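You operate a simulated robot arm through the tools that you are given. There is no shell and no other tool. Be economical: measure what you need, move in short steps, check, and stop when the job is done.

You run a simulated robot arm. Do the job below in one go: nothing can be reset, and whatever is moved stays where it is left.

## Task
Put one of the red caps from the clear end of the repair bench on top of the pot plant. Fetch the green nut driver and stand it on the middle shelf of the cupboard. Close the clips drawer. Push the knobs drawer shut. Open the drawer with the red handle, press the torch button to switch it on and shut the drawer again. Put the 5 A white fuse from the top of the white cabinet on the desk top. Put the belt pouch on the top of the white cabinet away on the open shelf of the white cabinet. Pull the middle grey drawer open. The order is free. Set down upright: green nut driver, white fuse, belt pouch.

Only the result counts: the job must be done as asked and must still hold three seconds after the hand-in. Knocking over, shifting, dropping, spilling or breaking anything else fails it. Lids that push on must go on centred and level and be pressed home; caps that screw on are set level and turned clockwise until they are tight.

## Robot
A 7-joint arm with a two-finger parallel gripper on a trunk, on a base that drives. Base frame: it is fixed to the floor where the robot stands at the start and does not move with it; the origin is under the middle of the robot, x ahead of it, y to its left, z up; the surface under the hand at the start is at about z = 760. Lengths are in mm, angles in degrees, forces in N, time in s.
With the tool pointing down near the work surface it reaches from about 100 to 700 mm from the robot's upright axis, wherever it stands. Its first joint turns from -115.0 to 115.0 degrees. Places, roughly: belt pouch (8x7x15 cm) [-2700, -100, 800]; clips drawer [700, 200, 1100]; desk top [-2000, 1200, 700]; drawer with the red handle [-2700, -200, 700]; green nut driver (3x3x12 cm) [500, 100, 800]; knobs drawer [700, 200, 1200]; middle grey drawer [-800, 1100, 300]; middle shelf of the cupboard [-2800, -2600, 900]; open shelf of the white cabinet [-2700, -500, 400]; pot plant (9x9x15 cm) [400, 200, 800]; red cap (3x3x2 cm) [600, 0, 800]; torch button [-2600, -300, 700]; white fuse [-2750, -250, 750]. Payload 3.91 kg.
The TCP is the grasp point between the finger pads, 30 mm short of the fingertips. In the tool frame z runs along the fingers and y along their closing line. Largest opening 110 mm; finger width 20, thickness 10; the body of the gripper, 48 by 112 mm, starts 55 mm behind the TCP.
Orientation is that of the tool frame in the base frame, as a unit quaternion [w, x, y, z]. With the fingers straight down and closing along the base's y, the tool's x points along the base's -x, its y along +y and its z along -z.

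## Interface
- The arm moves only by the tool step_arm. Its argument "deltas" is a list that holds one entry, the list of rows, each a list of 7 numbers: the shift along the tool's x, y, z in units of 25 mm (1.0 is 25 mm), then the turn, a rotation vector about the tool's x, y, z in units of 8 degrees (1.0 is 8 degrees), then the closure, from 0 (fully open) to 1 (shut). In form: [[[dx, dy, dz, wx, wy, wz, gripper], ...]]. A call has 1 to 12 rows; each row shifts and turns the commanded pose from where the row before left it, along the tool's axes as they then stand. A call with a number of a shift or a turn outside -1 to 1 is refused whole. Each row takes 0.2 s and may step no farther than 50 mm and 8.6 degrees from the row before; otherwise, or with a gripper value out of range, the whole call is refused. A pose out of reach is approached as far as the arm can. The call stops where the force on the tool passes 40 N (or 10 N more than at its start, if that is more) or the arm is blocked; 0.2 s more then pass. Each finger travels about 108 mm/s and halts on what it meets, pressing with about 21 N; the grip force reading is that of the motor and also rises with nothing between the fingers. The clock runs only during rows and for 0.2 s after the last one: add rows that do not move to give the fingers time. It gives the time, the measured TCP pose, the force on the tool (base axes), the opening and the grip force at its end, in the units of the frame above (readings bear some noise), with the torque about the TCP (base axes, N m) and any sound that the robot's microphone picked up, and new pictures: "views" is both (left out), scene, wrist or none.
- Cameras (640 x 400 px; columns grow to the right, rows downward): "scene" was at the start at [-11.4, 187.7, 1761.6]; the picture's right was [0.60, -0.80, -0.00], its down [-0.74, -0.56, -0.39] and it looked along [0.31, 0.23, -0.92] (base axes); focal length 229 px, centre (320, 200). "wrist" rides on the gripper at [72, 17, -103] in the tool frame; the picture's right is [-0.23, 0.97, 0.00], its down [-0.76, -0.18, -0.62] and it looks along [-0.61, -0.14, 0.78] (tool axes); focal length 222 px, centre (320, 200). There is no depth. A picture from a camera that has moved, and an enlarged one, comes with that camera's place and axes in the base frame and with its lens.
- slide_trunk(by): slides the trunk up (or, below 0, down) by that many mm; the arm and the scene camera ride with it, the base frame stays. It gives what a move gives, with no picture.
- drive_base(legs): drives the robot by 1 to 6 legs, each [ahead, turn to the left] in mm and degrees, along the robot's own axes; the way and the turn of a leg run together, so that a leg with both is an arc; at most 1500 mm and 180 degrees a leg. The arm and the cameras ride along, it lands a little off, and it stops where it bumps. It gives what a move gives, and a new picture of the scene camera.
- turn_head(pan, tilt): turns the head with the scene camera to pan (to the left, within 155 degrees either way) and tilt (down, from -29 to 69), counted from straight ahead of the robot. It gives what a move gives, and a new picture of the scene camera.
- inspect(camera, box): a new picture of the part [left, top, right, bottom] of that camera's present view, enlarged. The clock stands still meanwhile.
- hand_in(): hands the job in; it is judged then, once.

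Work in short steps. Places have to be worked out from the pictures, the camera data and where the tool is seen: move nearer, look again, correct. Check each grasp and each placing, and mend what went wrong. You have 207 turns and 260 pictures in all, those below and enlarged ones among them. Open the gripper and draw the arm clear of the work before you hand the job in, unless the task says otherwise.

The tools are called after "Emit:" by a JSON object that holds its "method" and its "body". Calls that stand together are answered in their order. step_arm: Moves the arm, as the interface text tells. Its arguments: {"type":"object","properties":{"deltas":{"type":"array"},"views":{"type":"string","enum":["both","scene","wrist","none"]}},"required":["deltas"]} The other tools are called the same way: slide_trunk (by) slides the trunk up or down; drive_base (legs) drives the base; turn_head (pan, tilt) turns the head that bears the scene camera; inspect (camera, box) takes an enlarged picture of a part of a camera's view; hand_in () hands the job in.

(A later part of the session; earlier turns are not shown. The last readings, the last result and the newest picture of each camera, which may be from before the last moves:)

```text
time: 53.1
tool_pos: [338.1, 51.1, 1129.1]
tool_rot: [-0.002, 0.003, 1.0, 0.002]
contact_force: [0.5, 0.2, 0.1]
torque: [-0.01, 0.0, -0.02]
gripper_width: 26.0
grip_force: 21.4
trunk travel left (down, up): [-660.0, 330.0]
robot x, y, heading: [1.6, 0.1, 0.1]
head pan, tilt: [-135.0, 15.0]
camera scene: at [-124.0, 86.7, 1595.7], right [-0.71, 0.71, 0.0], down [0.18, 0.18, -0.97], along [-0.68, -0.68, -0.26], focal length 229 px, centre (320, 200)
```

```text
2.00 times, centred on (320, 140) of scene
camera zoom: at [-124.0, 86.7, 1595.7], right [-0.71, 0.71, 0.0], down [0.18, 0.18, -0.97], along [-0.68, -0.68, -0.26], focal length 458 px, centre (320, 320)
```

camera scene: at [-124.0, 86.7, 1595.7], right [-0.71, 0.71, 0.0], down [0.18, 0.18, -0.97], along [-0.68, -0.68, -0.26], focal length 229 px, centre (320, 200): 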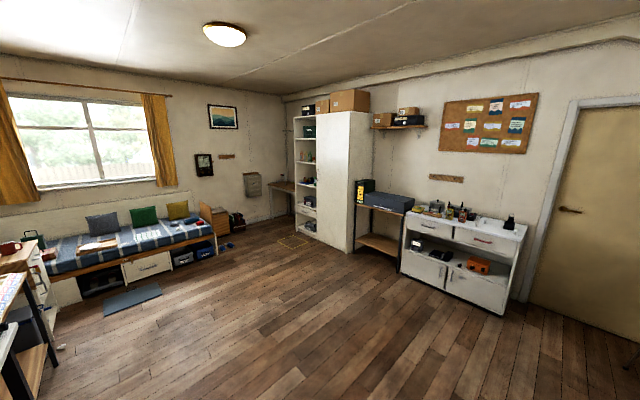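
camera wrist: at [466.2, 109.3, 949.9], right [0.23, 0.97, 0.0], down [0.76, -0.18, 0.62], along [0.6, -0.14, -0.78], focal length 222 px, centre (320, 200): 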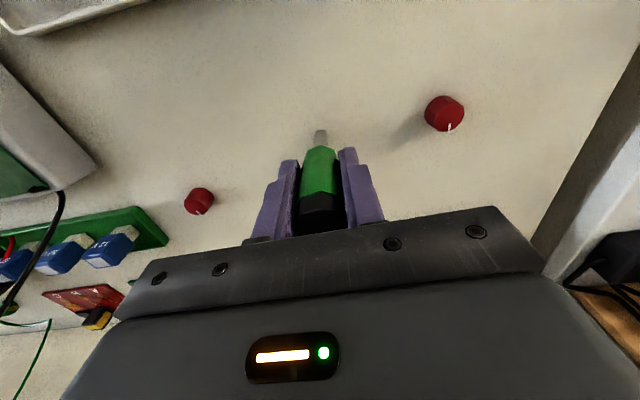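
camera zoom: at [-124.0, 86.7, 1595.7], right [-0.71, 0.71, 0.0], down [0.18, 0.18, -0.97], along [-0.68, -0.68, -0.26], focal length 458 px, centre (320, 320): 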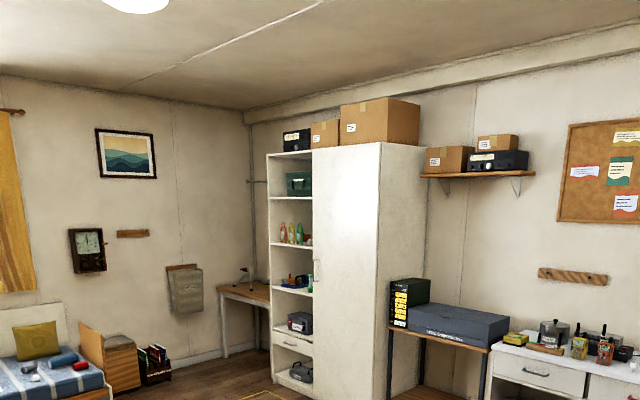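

Shelf spacing is ≈365 mm, tight for a tool pointing straight down, so I'll stand the driver back on the bench at a clear spot (~500,25) and regrip it with the tool pitched 45° forward.

Emit:
{"method": "step_arm", "body": {"deltas": [[[-0.93, -0.15, 0, 0, 0, 0, 1], [-0.93, -0.15, 0, 0, 0, 0, 1], [-0.93, -0.15, 0, 0, 0, 0, 1], [-0.93, -0.15, 0, 0, 0, 0, 1], [-0.93, -0.15, 0, 0, 0, 0, 1], [-0.93, -0.15, 0, 0, 0, 0, 1], [-0.93, -0.15, 0, 0, 0, 0, 1]]], "views": "none"}}

Emit:
{"method": "slide_trunk", "body": {"by": -268}}

Emit:
{"method": "turn_head", "body": {"pan": 0, "tilt": 50}}

Emit:
{"method": "inspect", "body": {"camera": "scene", "box": [290, 120, 430, 240]}}

```text
time: 54.8
tool_pos: [500.6, 22.4, 1125.5]
tool_rot: [-0.003, 0.003, 1.0, 0.002]
contact_force: [1.1, -0.4, 0.4]
torque: [0.05, -0.03, 0.0]
gripper_width: 26.1
grip_force: 20.8
trunk travel left (down, up): [-660.0, 330.0]
robot x, y, heading: [-1.4, -0.5, 0.2]
head pan, tilt: [-135.0, 15.0]
```

```text
time: 57.5
tool_pos: [499.9, 22.3, 857.9]
tool_rot: [-0.002, 0.002, 1.0, 0.001]
contact_force: [-0.1, -0.4, -1.0]
torque: [0.0, 0.0, 0.04]
gripper_width: 25.7
grip_force: 20.5
trunk travel left (down, up): [-392.0, 598.0]
robot x, y, heading: [1.6, -1.0, -0.1]
head pan, tilt: [-135.0, 15.0]
```

```text
time: 59.6
tool_pos: [499.4, 22.0, 859.0]
tool_rot: [-0.002, 0.002, 1.0, 0.002]
contact_force: [-0.5, 0.2, -0.2]
torque: [-0.03, 0.0, -0.03]
gripper_width: 25.8
grip_force: 21.5
trunk travel left (down, up): [-392.0, 598.0]
robot x, y, heading: [-4.2, -2.3, -0.1]
head pan, tilt: [0.0, 50.0]
camera scene: at [19.1, 152.8, 1274.0], right [0.0, -1.0, 0.0], down [-0.77, 0.0, -0.64], along [0.64, 0.0, -0.77], focal length 229 px, centre (320, 200)
```

scene: 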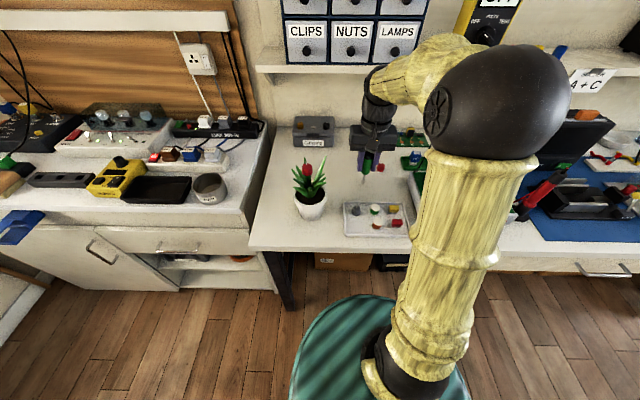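

```text
3.33 times, centred on (360, 180) of scene
camera zoom: at [19.1, 152.8, 1274.0], right [0.0, -1.0, 0.0], down [-0.77, 0.0, -0.64], along [0.64, 0.0, -0.77], focal length 762 px, centre (187, 267)
```

zoom: 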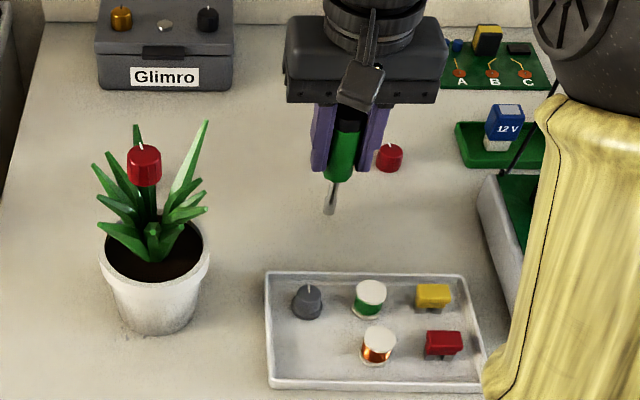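

Shaft foot is ≈11 mm above the bench. Lower in small steps.

Emit:
{"method": "step_arm", "body": {"deltas": [[[0, 0, 0.16, 0, 0, 0, 1], [0, 0, 0.12, 0, 0, 0, 1], [0, 0, 0.08, 0, 0, 0, 1]]], "views": "none"}}

Emit:
{"method": "step_arm", "body": {"deltas": [[[0, 0, 0.06, 0, 0, 0, 1], [0, 0, 0.04, 0, 0, 0, 1]]], "views": "none"}}

```text
time: 60.5
tool_pos: [501.6, 22.0, 849.8]
tool_rot: [-0.001, 0.003, 1.0, 0.002]
contact_force: [-0.7, 0.6, -0.3]
torque: [0.01, -0.04, 0.02]
gripper_width: 25.9
grip_force: 21.3
trunk travel left (down, up): [-392.0, 598.0]
robot x, y, heading: [-3.4, 2.7, -0.0]
head pan, tilt: [0.0, 50.0]
```

```text
time: 61.0
tool_pos: [500.1, 24.1, 848.4]
tool_rot: [-0.002, 0.003, 1.0, 0.002]
contact_force: [-0.4, 0.7, -1.0]
torque: [-0.04, -0.01, -0.02]
gripper_width: 25.9
grip_force: 20.4
trunk travel left (down, up): [-392.0, 598.0]
robot x, y, heading: [0.1, -0.4, 0.0]
head pan, tilt: [0.0, 50.0]
```

Emit:
{"method": "step_arm", "body": {"deltas": [[[0, 0, 0.04, 0, 0, 0, 1], [0, 0, 0, 0, 0, 0, 1]]], "views": "none"}}

Emit:
{"method": "step_arm", "body": {"deltas": [[[0, 0, 0.04, 0, 0, 0, 1], [0, 0, 0, 0, 0, 0, 1]]], "views": "none"}}

```text
time: 61.6
tool_pos: [500.9, 22.6, 847.1]
tool_rot: [-0.001, 0.002, 1.0, 0.002]
contact_force: [0.6, -0.4, 6.1]
torque: [-0.09, -0.07, -0.01]
gripper_width: 26.2
grip_force: 20.9
trunk travel left (down, up): [-392.0, 598.0]
robot x, y, heading: [4.4, -0.2, 0.1]
head pan, tilt: [0.0, 50.0]
```

```text
time: 62.2
tool_pos: [498.2, 22.6, 846.4]
tool_rot: [0.0, 0.002, 1.0, 0.001]
contact_force: [1.6, -1.1, 16.5]
torque: [-0.08, -0.28, 0.03]
gripper_width: 25.8
grip_force: 20.6
trunk travel left (down, up): [-392.0, 598.0]
robot x, y, heading: [1.8, -0.2, -0.0]
head pan, tilt: [0.0, 50.0]
```

Foot touches at TCP z≈847.5. Release gently, then rise clear.

Emit:
{"method": "step_arm", "body": {"deltas": [[[0, 0, -0.04, 0, 0, 0, 0.98], [0, 0, 0, 0, 0, 0, 0.85], [0, 0, 0, 0, 0, 0, 0.7], [0, 0, 0, 0, 0, 0, 0.55], [0, 0, 0, 0, 0, 0, 0.4], [0, 0, -0.4, 0, 0, 0, 0.4], [0, 0, -0.8, 0, 0, 0, 0.4], [0, 0, -1, 0, 0, 0, 0.4]]], "views": "none"}}

Emit:
{"method": "slide_trunk", "body": {"by": 60}}

Emit:
{"method": "step_arm", "body": {"deltas": [[[0, 0, 0, 0, -1, 0, 0.4], [0, 0, 0, 0, -1, 0, 0.4], [0, 0, 0, 0, -1, 0, 0.4], [0, 0, 0, 0, -1, 0, 0.4], [0, 0, 0, 0, -1, 0, 0.4], [0, 0, 0, 0, -1, 0, 0.4]]], "views": "both"}}

Emit:
{"method": "inspect", "body": {"camera": "scene", "box": [290, 120, 430, 240]}}

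```text
time: 64.0
tool_pos: [499.3, 20.7, 902.4]
tool_rot: [-0.002, 0.002, 1.0, 0.002]
contact_force: [0.0, 0.4, 1.0]
torque: [0.0, 0.04, -0.03]
gripper_width: 66.1
grip_force: 0.1
trunk travel left (down, up): [-392.0, 598.0]
robot x, y, heading: [-1.3, -0.1, 0.3]
head pan, tilt: [0.0, 50.0]
```

```text
time: 65.0
tool_pos: [498.7, 21.8, 962.7]
tool_rot: [-0.002, 0.003, 1.0, 0.002]
contact_force: [0.1, 0.6, 0.1]
torque: [-0.02, 0.04, 0.04]
gripper_width: 65.8
grip_force: 0.1
trunk travel left (down, up): [-452.0, 538.0]
robot x, y, heading: [0.0, -2.3, 0.1]
head pan, tilt: [0.0, 50.0]
```

```text
time: 66.5
tool_pos: [500.3, 20.3, 963.6]
tool_rot: [0.406, 0.003, 0.914, 0.001]
contact_force: [0.0, -0.5, 0.2]
torque: [0.01, 0.01, -0.02]
gripper_width: 66.0
grip_force: 0.1
trunk travel left (down, up): [-452.0, 538.0]
robot x, y, heading: [-3.3, 0.2, 0.1]
head pan, tilt: [0.0, 50.0]
camera scene: at [19.0, 152.9, 1334.0], right [0.0, -1.0, 0.0], down [-0.77, 0.0, -0.64], along [0.64, 0.0, -0.77], focal length 229 px, centre (320, 200)
camera wrist: at [373.6, 37.3, 977.6], right [0.16, 0.97, 0.17], down [0.05, -0.18, 0.98], along [0.99, -0.15, -0.07], focal length 222 px, centre (320, 200)
```

scene: 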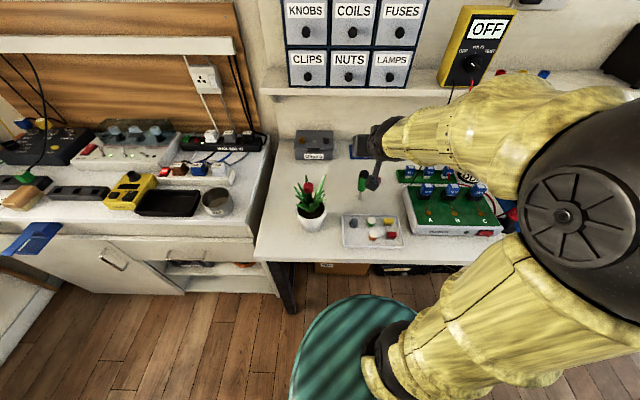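
wrist: 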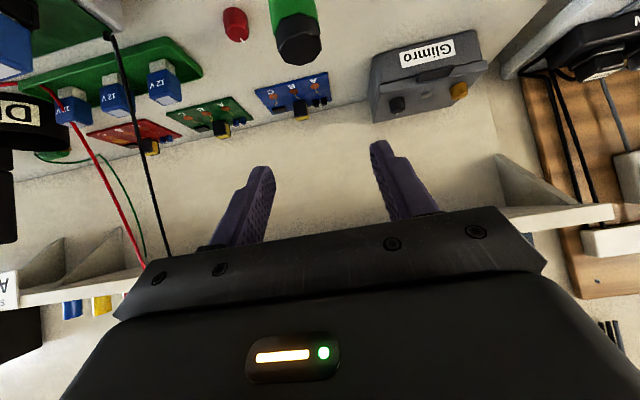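

```text
3.33 times, centred on (360, 180) of scene
camera zoom: at [19.0, 152.9, 1334.0], right [0.0, -1.0, 0.0], down [-0.77, 0.0, -0.64], along [0.64, 0.0, -0.77], focal length 762 px, centre (187, 267)
```

zoom: 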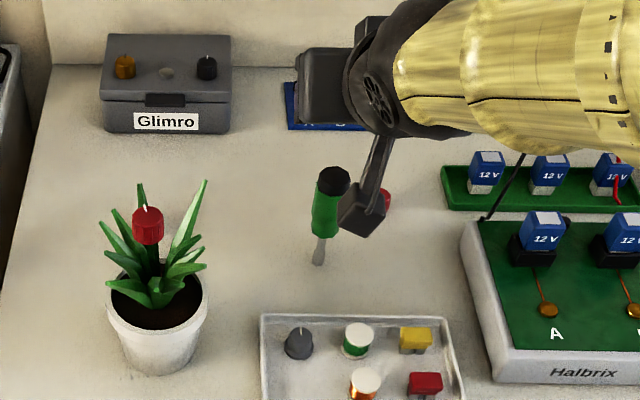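

The driver stands at ≈(500,22). The tool is pitched 48°; lower vertically around the driver to TCP z≈832.

Emit:
{"method": "slide_trunk", "body": {"by": -131}}

Emit:
{"method": "inspect", "body": {"camera": "wrist", "box": [0, 0, 640, 400]}}

Emit:
{"method": "inspect", "body": {"camera": "scene", "box": [290, 100, 430, 220]}}

```text
time: 68.0
tool_pos: [500.5, 20.3, 832.3]
tool_rot: [0.405, 0.003, 0.914, 0.0]
contact_force: [0.5, -0.3, 0.5]
torque: [0.0, 0.0, -0.02]
gripper_width: 65.9
grip_force: 0.0
trunk travel left (down, up): [-321.0, 669.0]
robot x, y, heading: [-1.3, -1.7, -0.5]
head pan, tilt: [0.0, 50.0]
```

```text
1.00 times, centred on (320, 200) of wrist (not enlarged: the box is as wide or as high as the picture)
camera zoom: at [373.7, 37.3, 846.7], right [0.16, 0.97, 0.17], down [0.05, -0.18, 0.98], along [0.99, -0.15, -0.08], focal length 222 px, centre (320, 200)
```

zoom: 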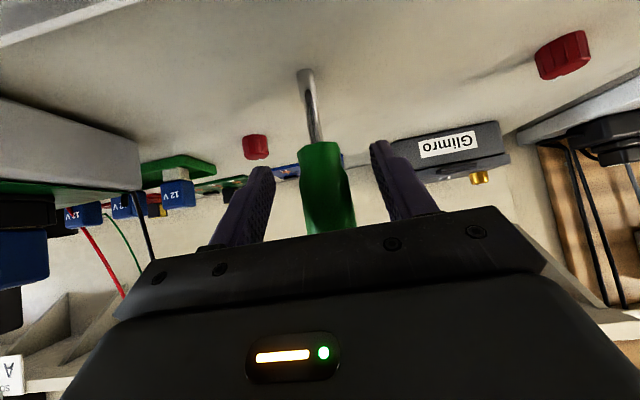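

```text
3.33 times, centred on (360, 160) of scene
camera zoom: at [19.0, 152.8, 1203.0], right [0.0, -1.0, 0.0], down [-0.77, 0.0, -0.64], along [0.64, 0.0, -0.77], focal length 762 px, centre (187, 333)
```

zoom: 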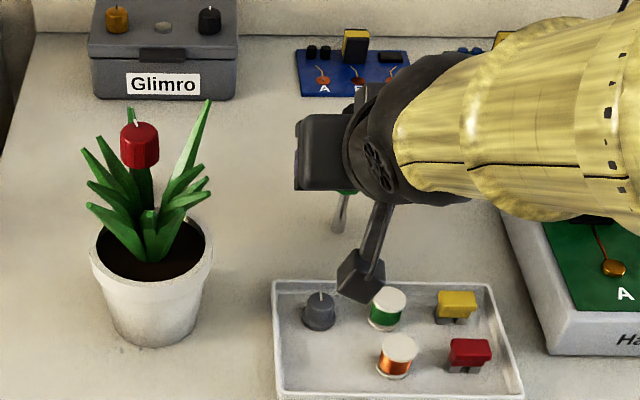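

The driver stands centred between the fingers. Close and lift.

Emit:
{"method": "step_arm", "body": {"deltas": [[[0, 0, 0, 0, 0, 0, 0.6], [0, 0, 0, 0, 0, 0, 0.7], [0, 0, 0, 0, 0, 0, 0.8], [0, 0, 0, 0, 0, 0, 0.9], [0, 0, 0, 0, 0, 0, 1]]], "views": "wrist"}}

Emit:
{"method": "slide_trunk", "body": {"by": 260}}

Emit:
{"method": "step_arm", "body": {"deltas": [[[0.67, 0, -0.74, 0, 0, 0, 1], [0.67, 0, -0.74, 0, 0, 0, 1], [0.67, 0, -0.74, 0, 0, 0, 1], [0.67, 0, -0.74, 0, 0, 0, 1], [0.67, 0, -0.74, 0, 0, 0, 1]]], "views": "both"}}

```text
time: 69.2
tool_pos: [499.5, 19.6, 831.6]
tool_rot: [0.405, 0.003, 0.914, 0.0]
contact_force: [0.1, 0.3, 0.0]
torque: [0.02, 0.0, 0.02]
gripper_width: 26.0
grip_force: 21.1
trunk travel left (down, up): [-321.0, 669.0]
robot x, y, heading: [1.9, 2.1, -0.2]
head pan, tilt: [0.0, 50.0]
camera wrist: at [373.7, 37.3, 846.7], right [0.16, 0.97, 0.17], down [0.05, -0.18, 0.98], along [0.99, -0.15, -0.08], focal length 222 px, centre (320, 200)
```

wrist: 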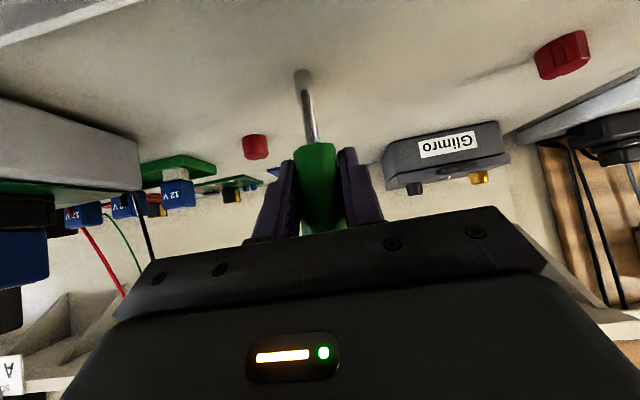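

```text
time: 71.9
tool_pos: [499.1, 20.9, 1091.2]
tool_rot: [0.405, 0.003, 0.914, 0.0]
contact_force: [0.3, -0.1, -0.3]
torque: [0.0, 0.0, 0.0]
gripper_width: 25.7
grip_force: 20.9
trunk travel left (down, up): [-581.0, 409.0]
robot x, y, heading: [1.2, 0.6, -0.0]
head pan, tilt: [0.0, 50.0]
```

```text
time: 73.1
tool_pos: [404.6, 21.7, 1091.1]
tool_rot: [0.405, 0.003, 0.914, 0.0]
contact_force: [-0.7, -0.1, -0.3]
torque: [0.01, -0.04, 0.0]
gripper_width: 25.9
grip_force: 20.7
out of reach, approached as far as the arm can: row 4, 5
trunk travel left (down, up): [-581.0, 409.0]
robot x, y, heading: [-2.9, 0.6, 0.1]
head pan, tilt: [0.0, 50.0]
camera scene: at [18.8, 152.8, 1463.0], right [0.0, -1.0, 0.0], down [-0.77, 0.0, -0.64], along [0.64, 0.0, -0.77], focal length 229 px, centre (320, 200)
camera wrist: at [278.4, 38.3, 1105.4], right [0.16, 0.97, 0.17], down [0.05, -0.18, 0.98], along [0.99, -0.15, -0.08], focal length 222 px, centre (320, 200)
```

scene: 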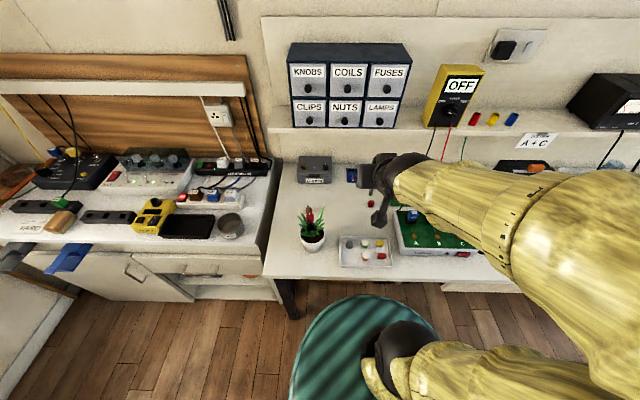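
wrist: 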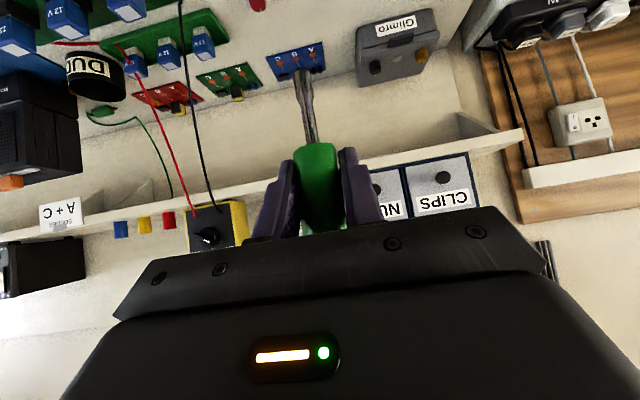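

Driver held upright (foot 71.5 mm below TCP). Now drive: back off the bench, turn right, and head for the cupboard.

Emit:
{"method": "turn_head", "body": {"pan": 0, "tilt": 25}}

Emit:
{"method": "drive_base", "body": {"legs": [[-600, 0], [0, -116]]}}

```text
time: 74.0
tool_pos: [404.1, 21.8, 1089.9]
tool_rot: [0.405, 0.003, 0.914, 0.001]
contact_force: [0.3, -0.3, -0.1]
torque: [0.0, 0.02, 0.02]
gripper_width: 25.8
grip_force: 20.9
trunk travel left (down, up): [-581.0, 409.0]
robot x, y, heading: [1.4, -0.5, 0.3]
head pan, tilt: [0.0, 25.0]
camera scene: at [34.2, 152.8, 1500.4], right [0.0, -1.0, 0.0], down [-0.42, 0.0, -0.91], along [0.91, 0.0, -0.42], focal length 229 px, centre (320, 200)
```

scene: 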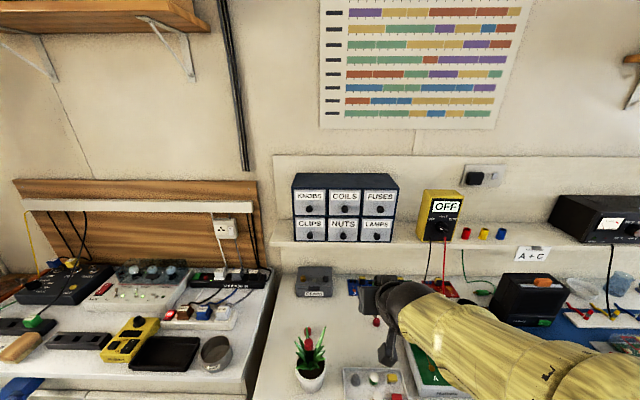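

```text
time: 84.8
tool_pos: [-739.5, -380.2, 1090.9]
tool_rot: [0.223, 0.765, 0.5, -0.338]
contact_force: [-0.3, 1.0, -0.6]
torque: [-0.02, -0.02, 0.04]
gripper_width: 25.8
grip_force: 20.9
trunk travel left (down, up): [-581.0, 409.0]
robot x, y, heading: [-602.9, 1.9, -113.3]
head pan, tilt: [0.0, 25.0]
camera scene: at [-470.2, -89.9, 1500.5], right [-0.92, 0.4, 0.0], down [0.17, 0.39, -0.91], along [-0.36, -0.83, -0.42], focal length 229 px, centre (320, 200)
```

scene: 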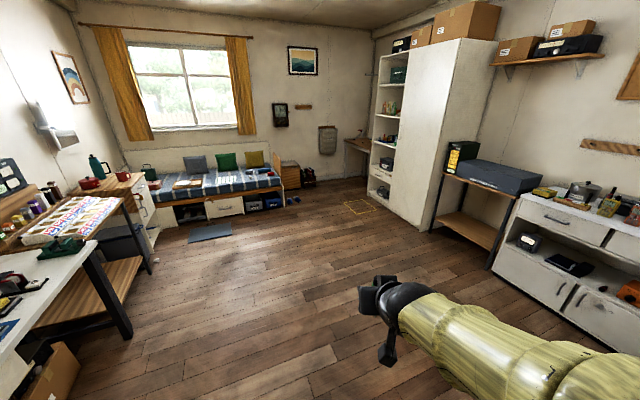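

Path ahead is clear. Drive to about (-1870,-2650) and turn to face the cupboard.

Emit:
{"method": "drive_base", "body": {"legs": [[0, -2.7], [1450, 0], [1450, 0], [0, -64]]}}

```text
time: 106.1
tool_pos: [-2296.6, -2674.2, 1089.9]
tool_rot: [0.004, 0.914, 0.004, -0.406]
contact_force: [-0.6, 0.6, -0.6]
torque: [0.0, 0.01, 0.03]
gripper_width: 25.5
grip_force: 21.3
trunk travel left (down, up): [-581.0, 409.0]
robot x, y, heading: [-1893.6, -2645.3, -179.1]
head pan, tilt: [0.0, 25.0]
camera scene: at [-1920.9, -2798.1, 1500.5], right [-0.01, 1.0, 0.0], down [0.42, 0.01, -0.91], along [-0.91, -0.01, -0.42], focal length 229 px, centre (320, 200)
```

scene: 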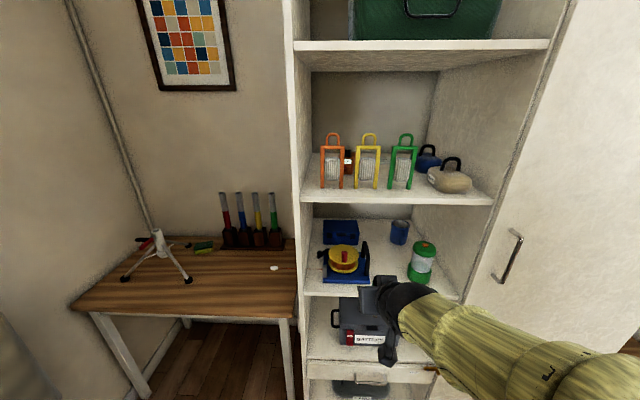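

The middle shelf (z≈870) holds a reel, lantern, cup and box, with free space between. Zoom.

Emit:
{"method": "inspect", "body": {"camera": "scene", "box": [290, 180, 490, 320]}}

```text
2.86 times, centred on (390, 250) of scene
camera zoom: at [-1920.9, -2798.1, 1500.5], right [-0.01, 1.0, 0.0], down [0.42, 0.01, -0.91], along [-0.91, -0.01, -0.42], focal length 654 px, centre (120, 57)
```

zoom: 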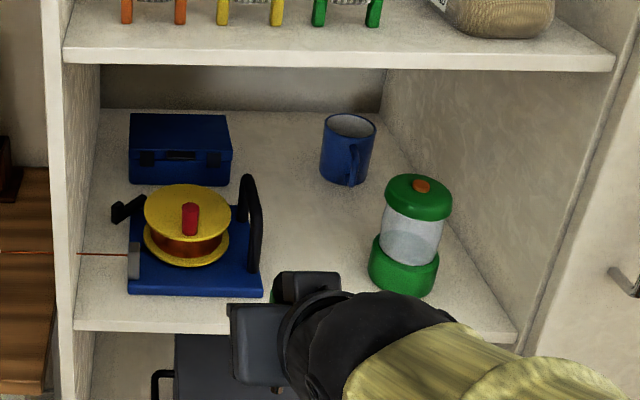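

Middle shelf front at x≈-2507, surface z≈866; free gap at y≈-2548 between reel and lantern. Shift the arm right, drive closer 150, lower to foot ≈60 above the shelf.

Emit:
{"method": "step_arm", "body": {"deltas": [[[0, -0.84, 0, 0, 0, 0, 1], [0, -0.84, 0, 0, 0, 0, 1], [0, -0.84, 0, 0, 0, 0, 1], [0, -0.84, 0, 0, 0, 0, 1], [0, -0.84, 0, 0, 0, 0, 1], [0, -0.84, 0, 0, 0, 0, 1]]], "views": "none"}}

Emit:
{"method": "slide_trunk", "body": {"by": -90}}

Emit:
{"method": "drive_base", "body": {"legs": [[110, 0]]}}

```text
time: 107.5
tool_pos: [-2299.5, -2548.5, 1091.1]
tool_rot: [0.004, 0.914, 0.005, -0.405]
contact_force: [-1.3, -0.5, -1.1]
torque: [0.03, -0.02, 0.02]
gripper_width: 26.0
grip_force: 21.2
trunk travel left (down, up): [-581.0, 409.0]
robot x, y, heading: [-1891.0, -2642.8, -179.3]
head pan, tilt: [0.0, 25.0]
```

```text
time: 108.7
tool_pos: [-2300.2, -2546.3, 999.6]
tool_rot: [0.003, 0.915, 0.004, -0.403]
contact_force: [0.4, 0.3, -0.1]
torque: [0.03, 0.0, 0.0]
gripper_width: 25.8
grip_force: 21.5
trunk travel left (down, up): [-491.0, 499.0]
robot x, y, heading: [-1894.2, -2646.7, -179.2]
head pan, tilt: [0.0, 25.0]
```

```text
time: 110.0
tool_pos: [-2410.3, -2549.1, 999.1]
tool_rot: [0.003, 0.915, 0.004, -0.404]
contact_force: [-0.4, 0.2, 0.1]
torque: [0.02, 0.01, 0.0]
gripper_width: 25.6
grip_force: 20.6
trunk travel left (down, up): [-491.0, 499.0]
robot x, y, heading: [-2004.6, -2645.9, -178.9]
head pan, tilt: [0.0, 25.0]
camera scene: at [-2030.3, -2799.6, 1410.5], right [-0.01, 1.0, 0.0], down [0.42, 0.01, -0.91], along [-0.91, -0.01, -0.42], focal length 229 px, centre (320, 200)
```

scene: 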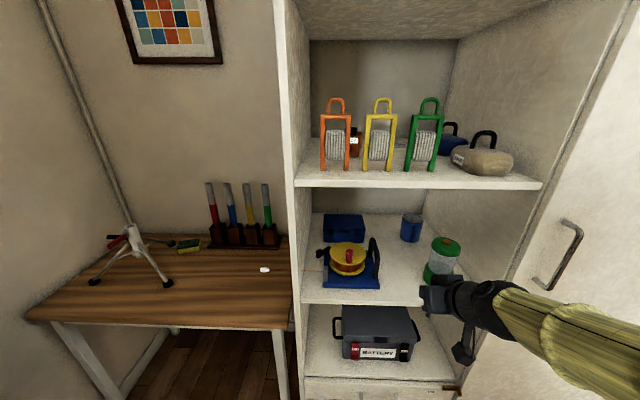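

Advance the arm 120 mm into the shelf opening and look with both cameras.

Emit:
{"method": "step_arm", "body": {"deltas": [[[-0.67, 0, 0.74, 0, 0, 0, 1], [-0.67, 0, 0.74, 0, 0, 0, 1], [-0.67, 0, 0.74, 0, 0, 0, 1], [-0.67, 0, 0.74, 0, 0, 0, 1], [-0.54, 0, 0.6, 0, 0, 0, 1]]], "views": "both"}}

Emit:
{"method": "inspect", "body": {"camera": "scene", "box": [300, 180, 500, 330]}}

```text
time: 111.2
tool_pos: [-2529.7, -2543.5, 1000.4]
tool_rot: [0.0, 0.915, -0.002, -0.404]
contact_force: [-2.8, -7.2, -0.6]
torque: [0.38, -0.11, -0.4]
gripper_width: 26.1
grip_force: 20.5
trunk travel left (down, up): [-491.0, 499.0]
robot x, y, heading: [-2000.0, -2650.1, -179.1]
head pan, tilt: [0.0, 25.0]
camera scene: at [-2030.8, -2798.6, 1410.6], right [-0.01, 1.0, 0.0], down [0.42, 0.0, -0.91], along [-0.91, -0.01, -0.42], focal length 229 px, centre (320, 200)
camera wrist: at [-2405.2, -2560.8, 1015.3], right [-0.15, -0.97, 0.17], down [-0.05, 0.18, 0.98], along [-0.99, 0.14, -0.08], focal length 222 px, centre (320, 200)
```

scene: 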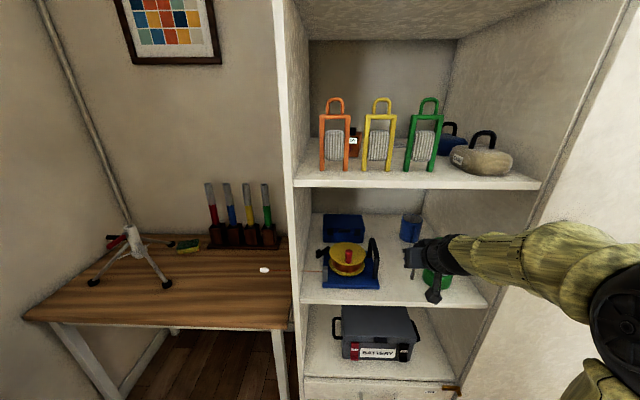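
wrist: 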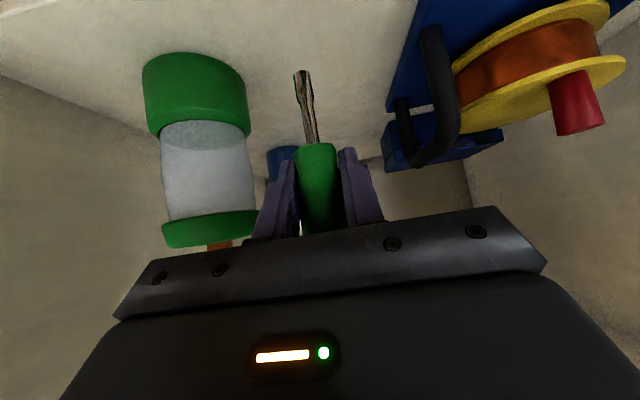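

```text
2.67 times, centred on (400, 255) of scene
camera zoom: at [-2030.8, -2798.6, 1410.6], right [-0.01, 1.0, 0.0], down [0.42, 0.0, -0.91], along [-0.91, -0.01, -0.42], focal length 610 px, centre (107, 53)
```

zoom: 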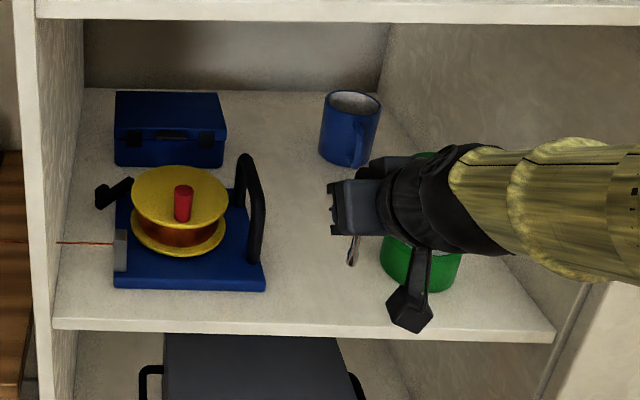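

An unexpected side force (-7 N in y). I look to the right to see whether the elbow touches the cupboard door handle.

Emit:
{"method": "turn_head", "body": {"pan": -40, "tilt": 35}}

```text
time: 112.3
tool_pos: [-2527.4, -2537.7, 1000.4]
tool_rot: [-0.002, 0.915, -0.007, -0.404]
contact_force: [0.5, -1.6, -0.1]
torque: [0.01, 0.03, -0.01]
gripper_width: 25.7
grip_force: 20.6
trunk travel left (down, up): [-491.0, 499.0]
robot x, y, heading: [-2001.2, -2649.9, -179.2]
head pan, tilt: [-40.0, 35.0]
camera scene: at [-2006.3, -2742.7, 1394.7], right [0.63, 0.78, 0.0], down [0.44, -0.36, -0.82], along [-0.64, 0.52, -0.57], focal length 229 px, centre (320, 200)
```

scene: 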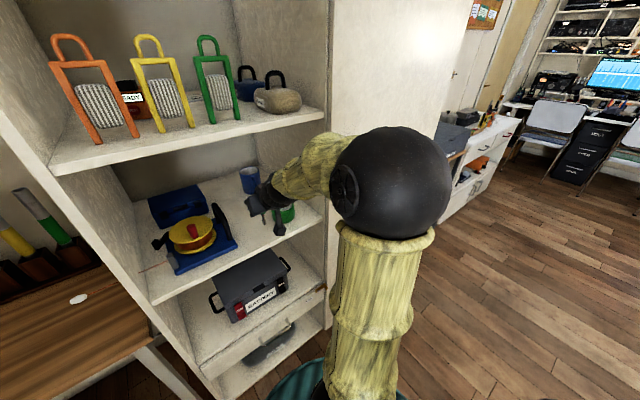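

The arm is being deflected, probably by the elbow against the door. I draw the arm back, check the reading, then back the base off to reach in with a straighter arm.

Emit:
{"method": "step_arm", "body": {"deltas": [[[0.67, 0, -0.74, 0, 0, 0, 1], [0.67, 0, -0.74, 0, 0, 0, 1], [0.67, 0, -0.74, 0, 0, 0, 1], [0.67, 0, -0.74, 0, 0, 0, 1], [0.54, 0, -0.6, 0, 0, 0, 1]]], "views": "scene"}}

```text
time: 113.5
tool_pos: [-2410.7, -2549.9, 999.0]
tool_rot: [0.002, 0.915, 0.005, -0.403]
contact_force: [-0.6, -0.4, -0.2]
torque: [-0.02, 0.01, 0.0]
gripper_width: 25.8
grip_force: 20.6
trunk travel left (down, up): [-491.0, 499.0]
robot x, y, heading: [-2002.8, -2647.9, -179.1]
head pan, tilt: [-40.0, 35.0]
camera scene: at [-2006.0, -2742.8, 1394.7], right [0.63, 0.77, 0.0], down [0.44, -0.36, -0.82], along [-0.63, 0.52, -0.57], focal length 229 px, centre (320, 200)
```

scene: 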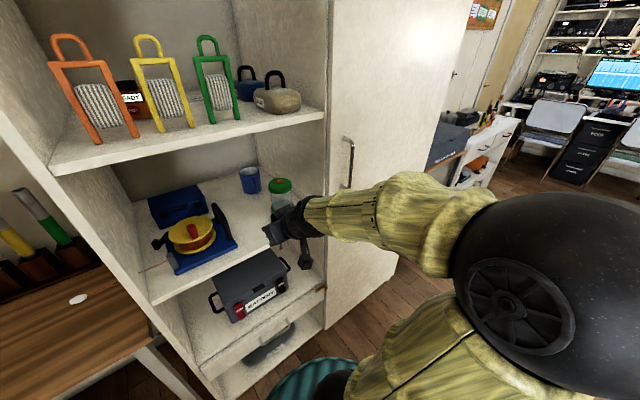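

Pose recovers: the forearm was touching the door/handle. I'll approach with the robot turned 20° (heading 160°) from a more -y spot so the forearm stays clear. First recentre the arm and drive.

Emit:
{"method": "drive_base", "body": {"legs": [[-250, 0]]}}

Emit:
{"method": "step_arm", "body": {"deltas": [[[0, 0.84, 0, 0, 0, 0, 1], [0, 0.84, 0, 0, 0, 0, 1], [0, 0.84, 0, 0, 0, 0, 1], [0, 0.84, 0, 0, 0, 0, 1], [0, 0.84, 0, 0, 0, 0, 1]]], "views": "none"}}

Emit:
{"method": "drive_base", "body": {"legs": [[0, 22.5], [250, 0], [0, -43.4]]}}

Emit:
{"method": "turn_head", "body": {"pan": 0, "tilt": 35}}

```text
time: 115.5
tool_pos: [-2163.4, -2543.6, 998.4]
tool_rot: [0.002, 0.915, 0.002, -0.403]
contact_force: [0.4, -0.1, -1.2]
torque: [-0.02, -0.03, -0.01]
gripper_width: 25.7
grip_force: 21.5
trunk travel left (down, up): [-491.0, 499.0]
robot x, y, heading: [-1757.7, -2644.1, -179.4]
head pan, tilt: [-40.0, 35.0]
camera scene: at [-1760.3, -2739.7, 1394.7], right [0.64, 0.77, 0.0], down [0.44, -0.36, -0.82], along [-0.63, 0.52, -0.57], focal length 229 px, centre (320, 200)
```

scene: 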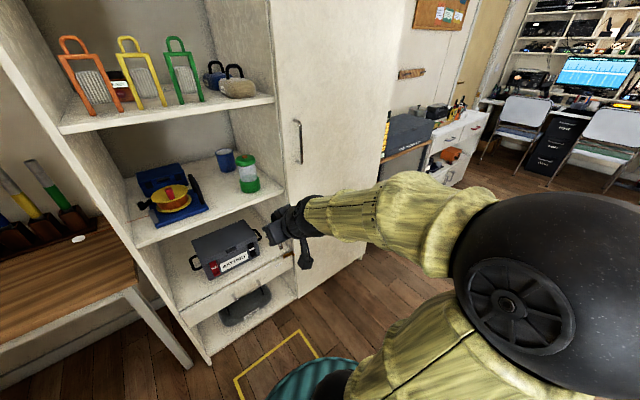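

```text
time: 116.7
tool_pos: [-2164.9, -2648.0, 998.0]
tool_rot: [0.002, 0.915, 0.002, -0.403]
contact_force: [-0.1, 0.6, -1.5]
torque: [0.04, 0.03, 0.01]
gripper_width: 25.7
grip_force: 21.2
trunk travel left (down, up): [-491.0, 499.0]
robot x, y, heading: [-1756.1, -2644.2, -179.5]
head pan, tilt: [-40.0, 35.0]
```

```text
time: 123.2
tool_pos: [-2363.4, -2587.2, 997.5]
tool_rot: [-0.077, 0.897, -0.178, -0.397]
contact_force: [-0.1, 0.1, -0.2]
torque: [0.03, 0.02, -0.04]
gripper_width: 25.8
grip_force: 20.8
trunk travel left (down, up): [-491.0, 499.0]
robot x, y, heading: [-1984.3, -2740.7, 158.0]
head pan, tilt: [-40.0, 35.0]
camera scene: at [-2026.9, -2825.5, 1394.7], right [0.88, 0.47, 0.0], down [0.27, -0.51, -0.82], along [-0.38, 0.72, -0.57], focal length 229 px, centre (320, 200)
```

scene: 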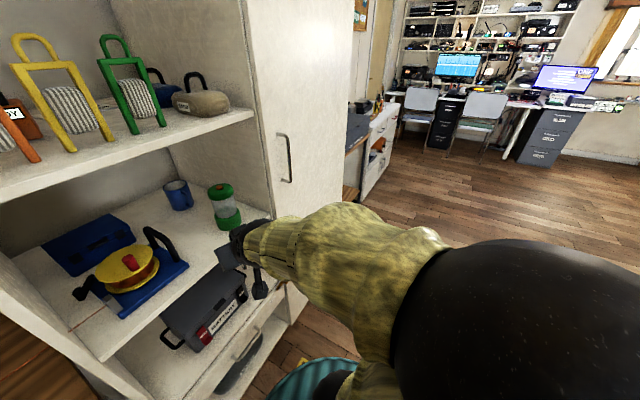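

```text
time: 124.3
tool_pos: [-2364.6, -2586.3, 997.7]
tool_rot: [-0.076, 0.898, -0.178, -0.395]
contact_force: [0.4, -1.0, 0.0]
torque: [-0.01, 0.03, -0.03]
gripper_width: 25.5
grip_force: 21.2
trunk travel left (down, up): [-491.0, 499.0]
robot x, y, heading: [-1987.6, -2737.8, 158.1]
head pan, tilt: [0.0, 35.0]
camera scene: at [-2067.3, -2870.2, 1394.7], right [0.38, 0.93, 0.0], down [0.53, -0.22, -0.82], along [-0.76, 0.31, -0.57], focal length 229 px, centre (320, 200)
```

scene: 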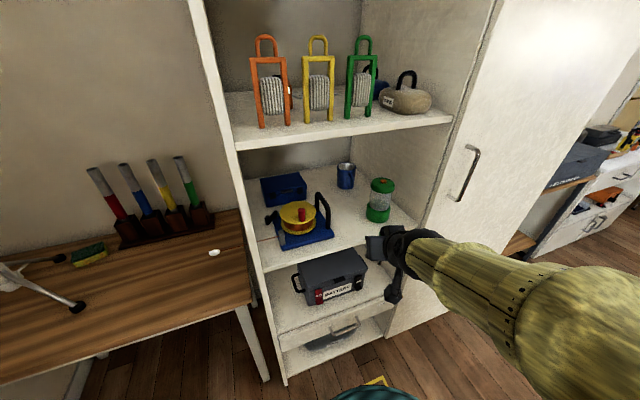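

Reel corner confirmed at (-2557,-2623), shelf z≈866. Move the TCP 188 mm forward, 32 mm left in stages, watching forces.

Emit:
{"method": "step_arm", "body": {"deltas": [[[-0.67, 0.25, 0.74, 0, 0, 0, 1], [-0.67, 0.25, 0.74, 0, 0, 0, 1], [-0.67, 0.25, 0.74, 0, 0, 0, 1], [-0.67, 0.25, 0.74, 0, 0, 0, 1], [-0.67, 0.27, 0.74, 0, 0, 0, 1]]], "views": "scene"}}

```text
time: 125.5
tool_pos: [-2492.4, -2568.8, 997.1]
tool_rot: [-0.074, 0.898, -0.178, -0.396]
contact_force: [-0.1, 1.2, -0.7]
torque: [0.04, -0.02, -0.02]
gripper_width: 25.6
grip_force: 20.8
trunk travel left (down, up): [-491.0, 499.0]
robot x, y, heading: [-1984.6, -2740.3, 158.0]
head pan, tilt: [0.0, 35.0]
camera scene: at [-2067.8, -2870.6, 1394.6], right [0.38, 0.93, 0.0], down [0.53, -0.22, -0.82], along [-0.76, 0.31, -0.57], focal length 229 px, centre (320, 200)
```

scene: 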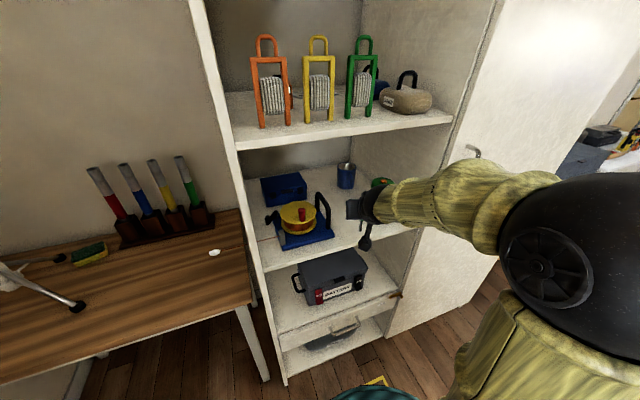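

No contact. Continue 62 mm.

Emit:
{"method": "step_arm", "body": {"deltas": [[[-0.67, 0, 0.74, 0, 0, 0, 1], [-0.67, 0, 0.74, 0, 0, 0, 1], [-0.33, 0, 0.37, 0, 0, 0, 1]]], "views": "both"}}

```text
time: 126.3
tool_pos: [-2550.2, -2543.5, 996.2]
tool_rot: [-0.077, 0.898, -0.178, -0.395]
contact_force: [0.2, 0.3, -1.2]
torque: [0.0, 0.0, -0.04]
gripper_width: 25.8
grip_force: 21.4
trunk travel left (down, up): [-491.0, 499.0]
robot x, y, heading: [-1985.9, -2741.2, 158.1]
head pan, tilt: [0.0, 35.0]
camera scene: at [-2067.6, -2870.1, 1394.7], right [0.38, 0.93, 0.0], down [0.53, -0.22, -0.82], along [-0.76, 0.31, -0.57], focal length 229 px, centre (320, 200)
camera wrist: at [-2440.3, -2608.0, 1012.0], right [-0.51, -0.84, 0.17], down [0.02, 0.19, 0.98], along [-0.86, 0.51, -0.08], focal length 222 px, centre (320, 200)
```

scene: 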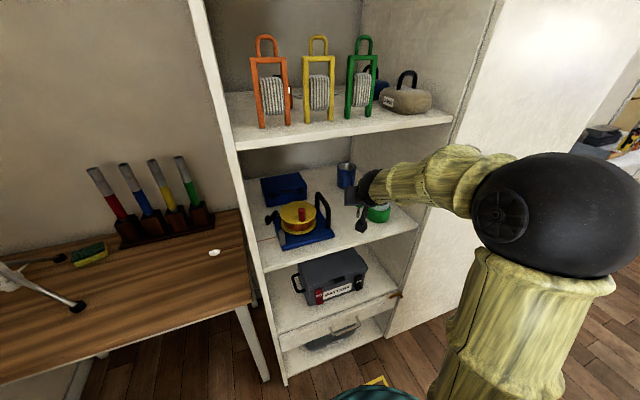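
wrist: 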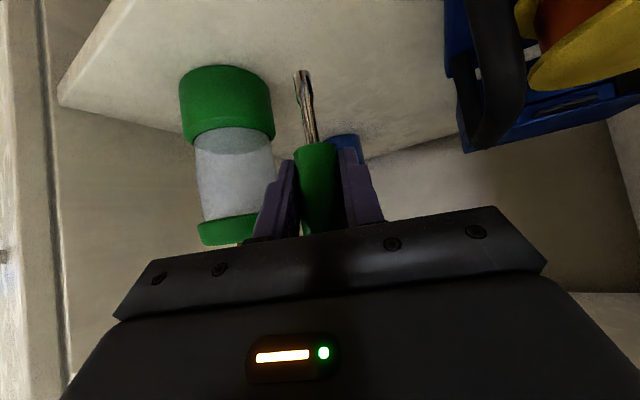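

All clear. Lower with the trunk by 44, then small steps until the foot touches.

Emit:
{"method": "slide_trunk", "body": {"by": -44}}

Emit:
{"method": "step_arm", "body": {"deltas": [[[0.12, 0, 0.107, 0, 0, 0, 1], [0.12, 0, 0.107, 0, 0, 0, 1], [0, 0, 0, 0, 0, 0, 1]]], "views": "wrist"}}

```text
time: 127.2
tool_pos: [-2548.5, -2545.7, 952.6]
tool_rot: [-0.077, 0.898, -0.178, -0.395]
contact_force: [0.6, -0.4, -0.6]
torque: [0.0, 0.0, 0.0]
gripper_width: 25.8
grip_force: 21.0
trunk travel left (down, up): [-447.0, 543.0]
robot x, y, heading: [-1981.9, -2740.6, 157.7]
head pan, tilt: [0.0, 35.0]
```

```text
time: 128.0
tool_pos: [-2548.4, -2545.8, 947.3]
tool_rot: [-0.077, 0.897, -0.178, -0.397]
contact_force: [-1.0, 1.7, 17.1]
torque: [0.11, 0.18, 0.03]
gripper_width: 25.9
grip_force: 21.1
trunk travel left (down, up): [-447.0, 543.0]
robot x, y, heading: [-1985.2, -2740.7, 157.9]
head pan, tilt: [0.0, 35.0]
camera wrist: at [-2440.1, -2608.8, 962.2], right [-0.51, -0.84, 0.17], down [0.02, 0.19, 0.98], along [-0.86, 0.5, -0.08], focal length 222 px, centre (320, 200)
```

wrist: 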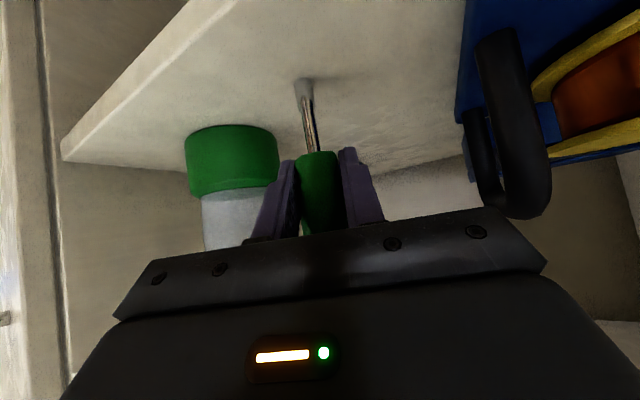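

Foot touched at TCP z≈948 (17 N). Ease up 1 mm, open gently, then back out horizontally.

Emit:
{"method": "step_arm", "body": {"deltas": [[[-0.03, 0, -0.027, 0, 0, 0, 0.98], [0, 0, 0, 0, 0, 0, 0.88], [0, 0, 0, 0, 0, 0, 0.75], [0, 0, 0, 0, 0, 0, 0.65], [0, 0, 0, 0, 0, 0, 0.58], [0, 0, 0, 0, 0, 0, 0.55]]], "views": "wrist"}}

```text
time: 129.4
tool_pos: [-2548.2, -2545.6, 946.9]
tool_rot: [-0.077, 0.898, -0.178, -0.396]
contact_force: [0.1, -0.6, -0.2]
torque: [0.01, 0.01, 0.02]
gripper_width: 49.4
grip_force: 0.1
trunk travel left (down, up): [-447.0, 543.0]
robot x, y, heading: [-1985.9, -2737.5, 157.7]
head pan, tilt: [0.0, 35.0]
camera wrist: at [-2440.1, -2608.9, 961.9], right [-0.51, -0.84, 0.17], down [0.02, 0.19, 0.98], along [-0.86, 0.51, -0.08], focal length 222 px, centre (320, 200)
```

wrist: 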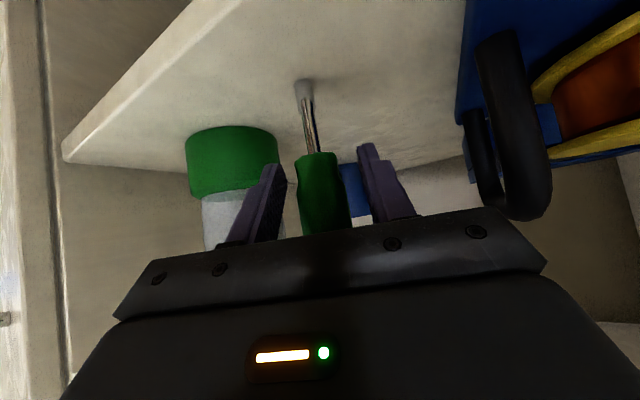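

The driver stands free. Back out horizontally.

Emit:
{"method": "step_arm", "body": {"deltas": [[[0.34, 0, -0.37, 0, 0, 0, 0.55], [0.67, 0, -0.74, 0, 0, 0, 0.55], [0.67, 0, -0.74, 0, 0, 0, 0.55], [0.67, 0, -0.74, 0, 0, 0, 0.55], [0.67, 0, -0.74, 0, 0, 0, 0.55], [0.67, 0, -0.74, 0, 0, 0, 0.55], [0.67, 0, -0.74, 0, 0, 0, 0.55]]], "views": "both"}}

Emit:
{"method": "inspect", "body": {"camera": "scene", "box": [230, 130, 430, 280]}}

```text
time: 131.0
tool_pos: [-2399.1, -2606.1, 946.7]
tool_rot: [-0.077, 0.898, -0.178, -0.396]
contact_force: [0.1, -0.3, -1.0]
torque: [0.01, 0.0, 0.01]
gripper_width: 49.6
grip_force: 0.1
trunk travel left (down, up): [-447.0, 543.0]
robot x, y, heading: [-1985.8, -2741.7, 158.1]
head pan, tilt: [0.0, 35.0]
camera scene: at [-2067.2, -2870.2, 1350.7], right [0.38, 0.93, 0.0], down [0.53, -0.22, -0.82], along [-0.76, 0.31, -0.57], focal length 229 px, centre (320, 200)
camera wrist: at [-2290.8, -2669.2, 962.4], right [-0.51, -0.84, 0.17], down [0.02, 0.19, 0.98], along [-0.86, 0.51, -0.08], focal length 222 px, centre (320, 200)
```

scene: 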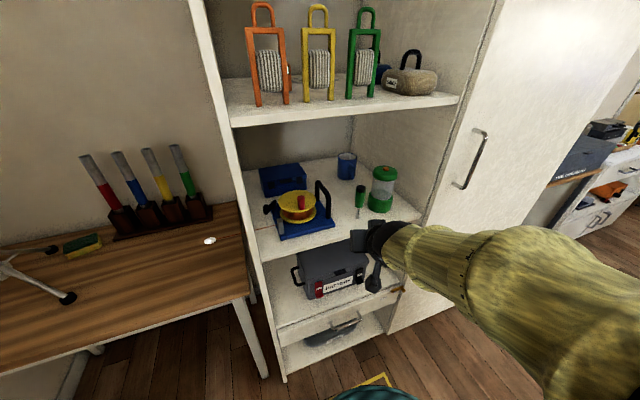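
wrist: 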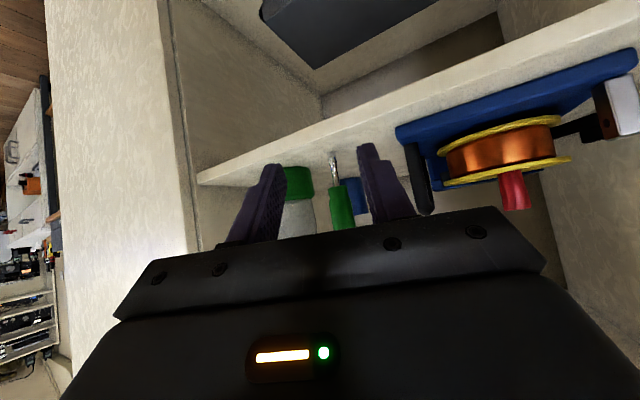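

```text
2.67 times, centred on (330, 205) of scene
camera zoom: at [-2067.2, -2870.2, 1350.7], right [0.38, 0.93, 0.0], down [0.53, -0.22, -0.82], along [-0.76, 0.31, -0.57], focal length 610 px, centre (293, 187)
```

zoom: 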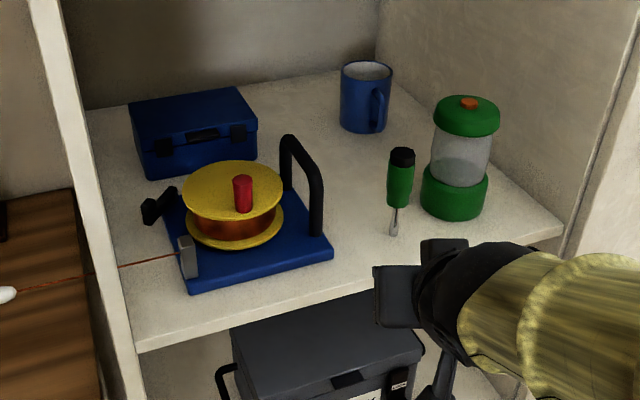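

The driver stands on the shelf. Next the white cabinet (front x≈-2590, y≈-950…20): back off, turn, drive there and look.

Emit:
{"method": "drive_base", "body": {"legs": [[-150, 0], [0, -68], [1300, 0], [1150, 0], [0, 90]]}}

```text
time: 155.8
tool_pos: [-2256.0, -410.1, 946.7]
tool_rot: [0.0, 0.915, -0.002, -0.403]
contact_force: [-0.3, -0.6, 0.2]
torque: [0.03, 0.0, 0.0]
gripper_width: 49.4
grip_force: 0.0
trunk travel left (down, up): [-447.0, 543.0]
robot x, y, heading: [-1819.4, -381.3, -179.8]
head pan, tilt: [0.0, 35.0]
camera scene: at [-1847.9, -530.0, 1350.7], right [0.0, 1.0, 0.0], down [0.57, 0.0, -0.82], along [-0.82, 0.0, -0.57], focal length 229 px, centre (320, 200)
```

scene: 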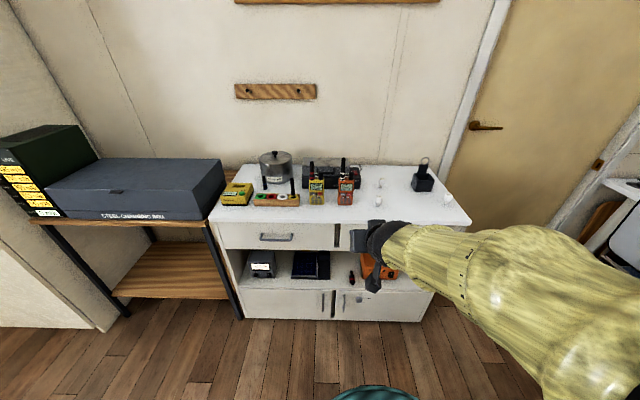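

Emit:
{"method": "inspect", "body": {"camera": "scene", "box": [210, 130, 490, 320]}}

Emit:
{"method": "inspect", "body": {"camera": "scene", "box": [340, 140, 480, 230]}}

```text
2.11 times, centred on (350, 225) of scene
camera zoom: at [-1847.9, -530.0, 1350.7], right [0.0, 1.0, 0.0], down [0.57, 0.0, -0.82], along [-0.82, 0.0, -0.57], focal length 482 px, centre (257, 147)
```

zoom: 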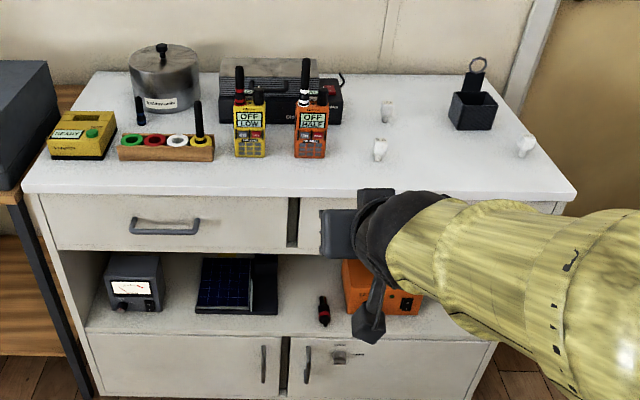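

```text
4.44 times, centred on (410, 185) of scene
camera zoom: at [-1847.9, -530.0, 1350.7], right [0.0, 1.0, 0.0], down [0.57, 0.0, -0.82], along [-0.82, 0.0, -0.57], focal length 1017 px, centre (-80, 267)
```

zoom: 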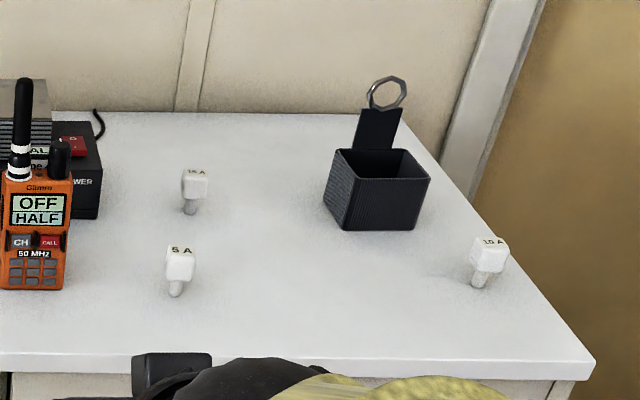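

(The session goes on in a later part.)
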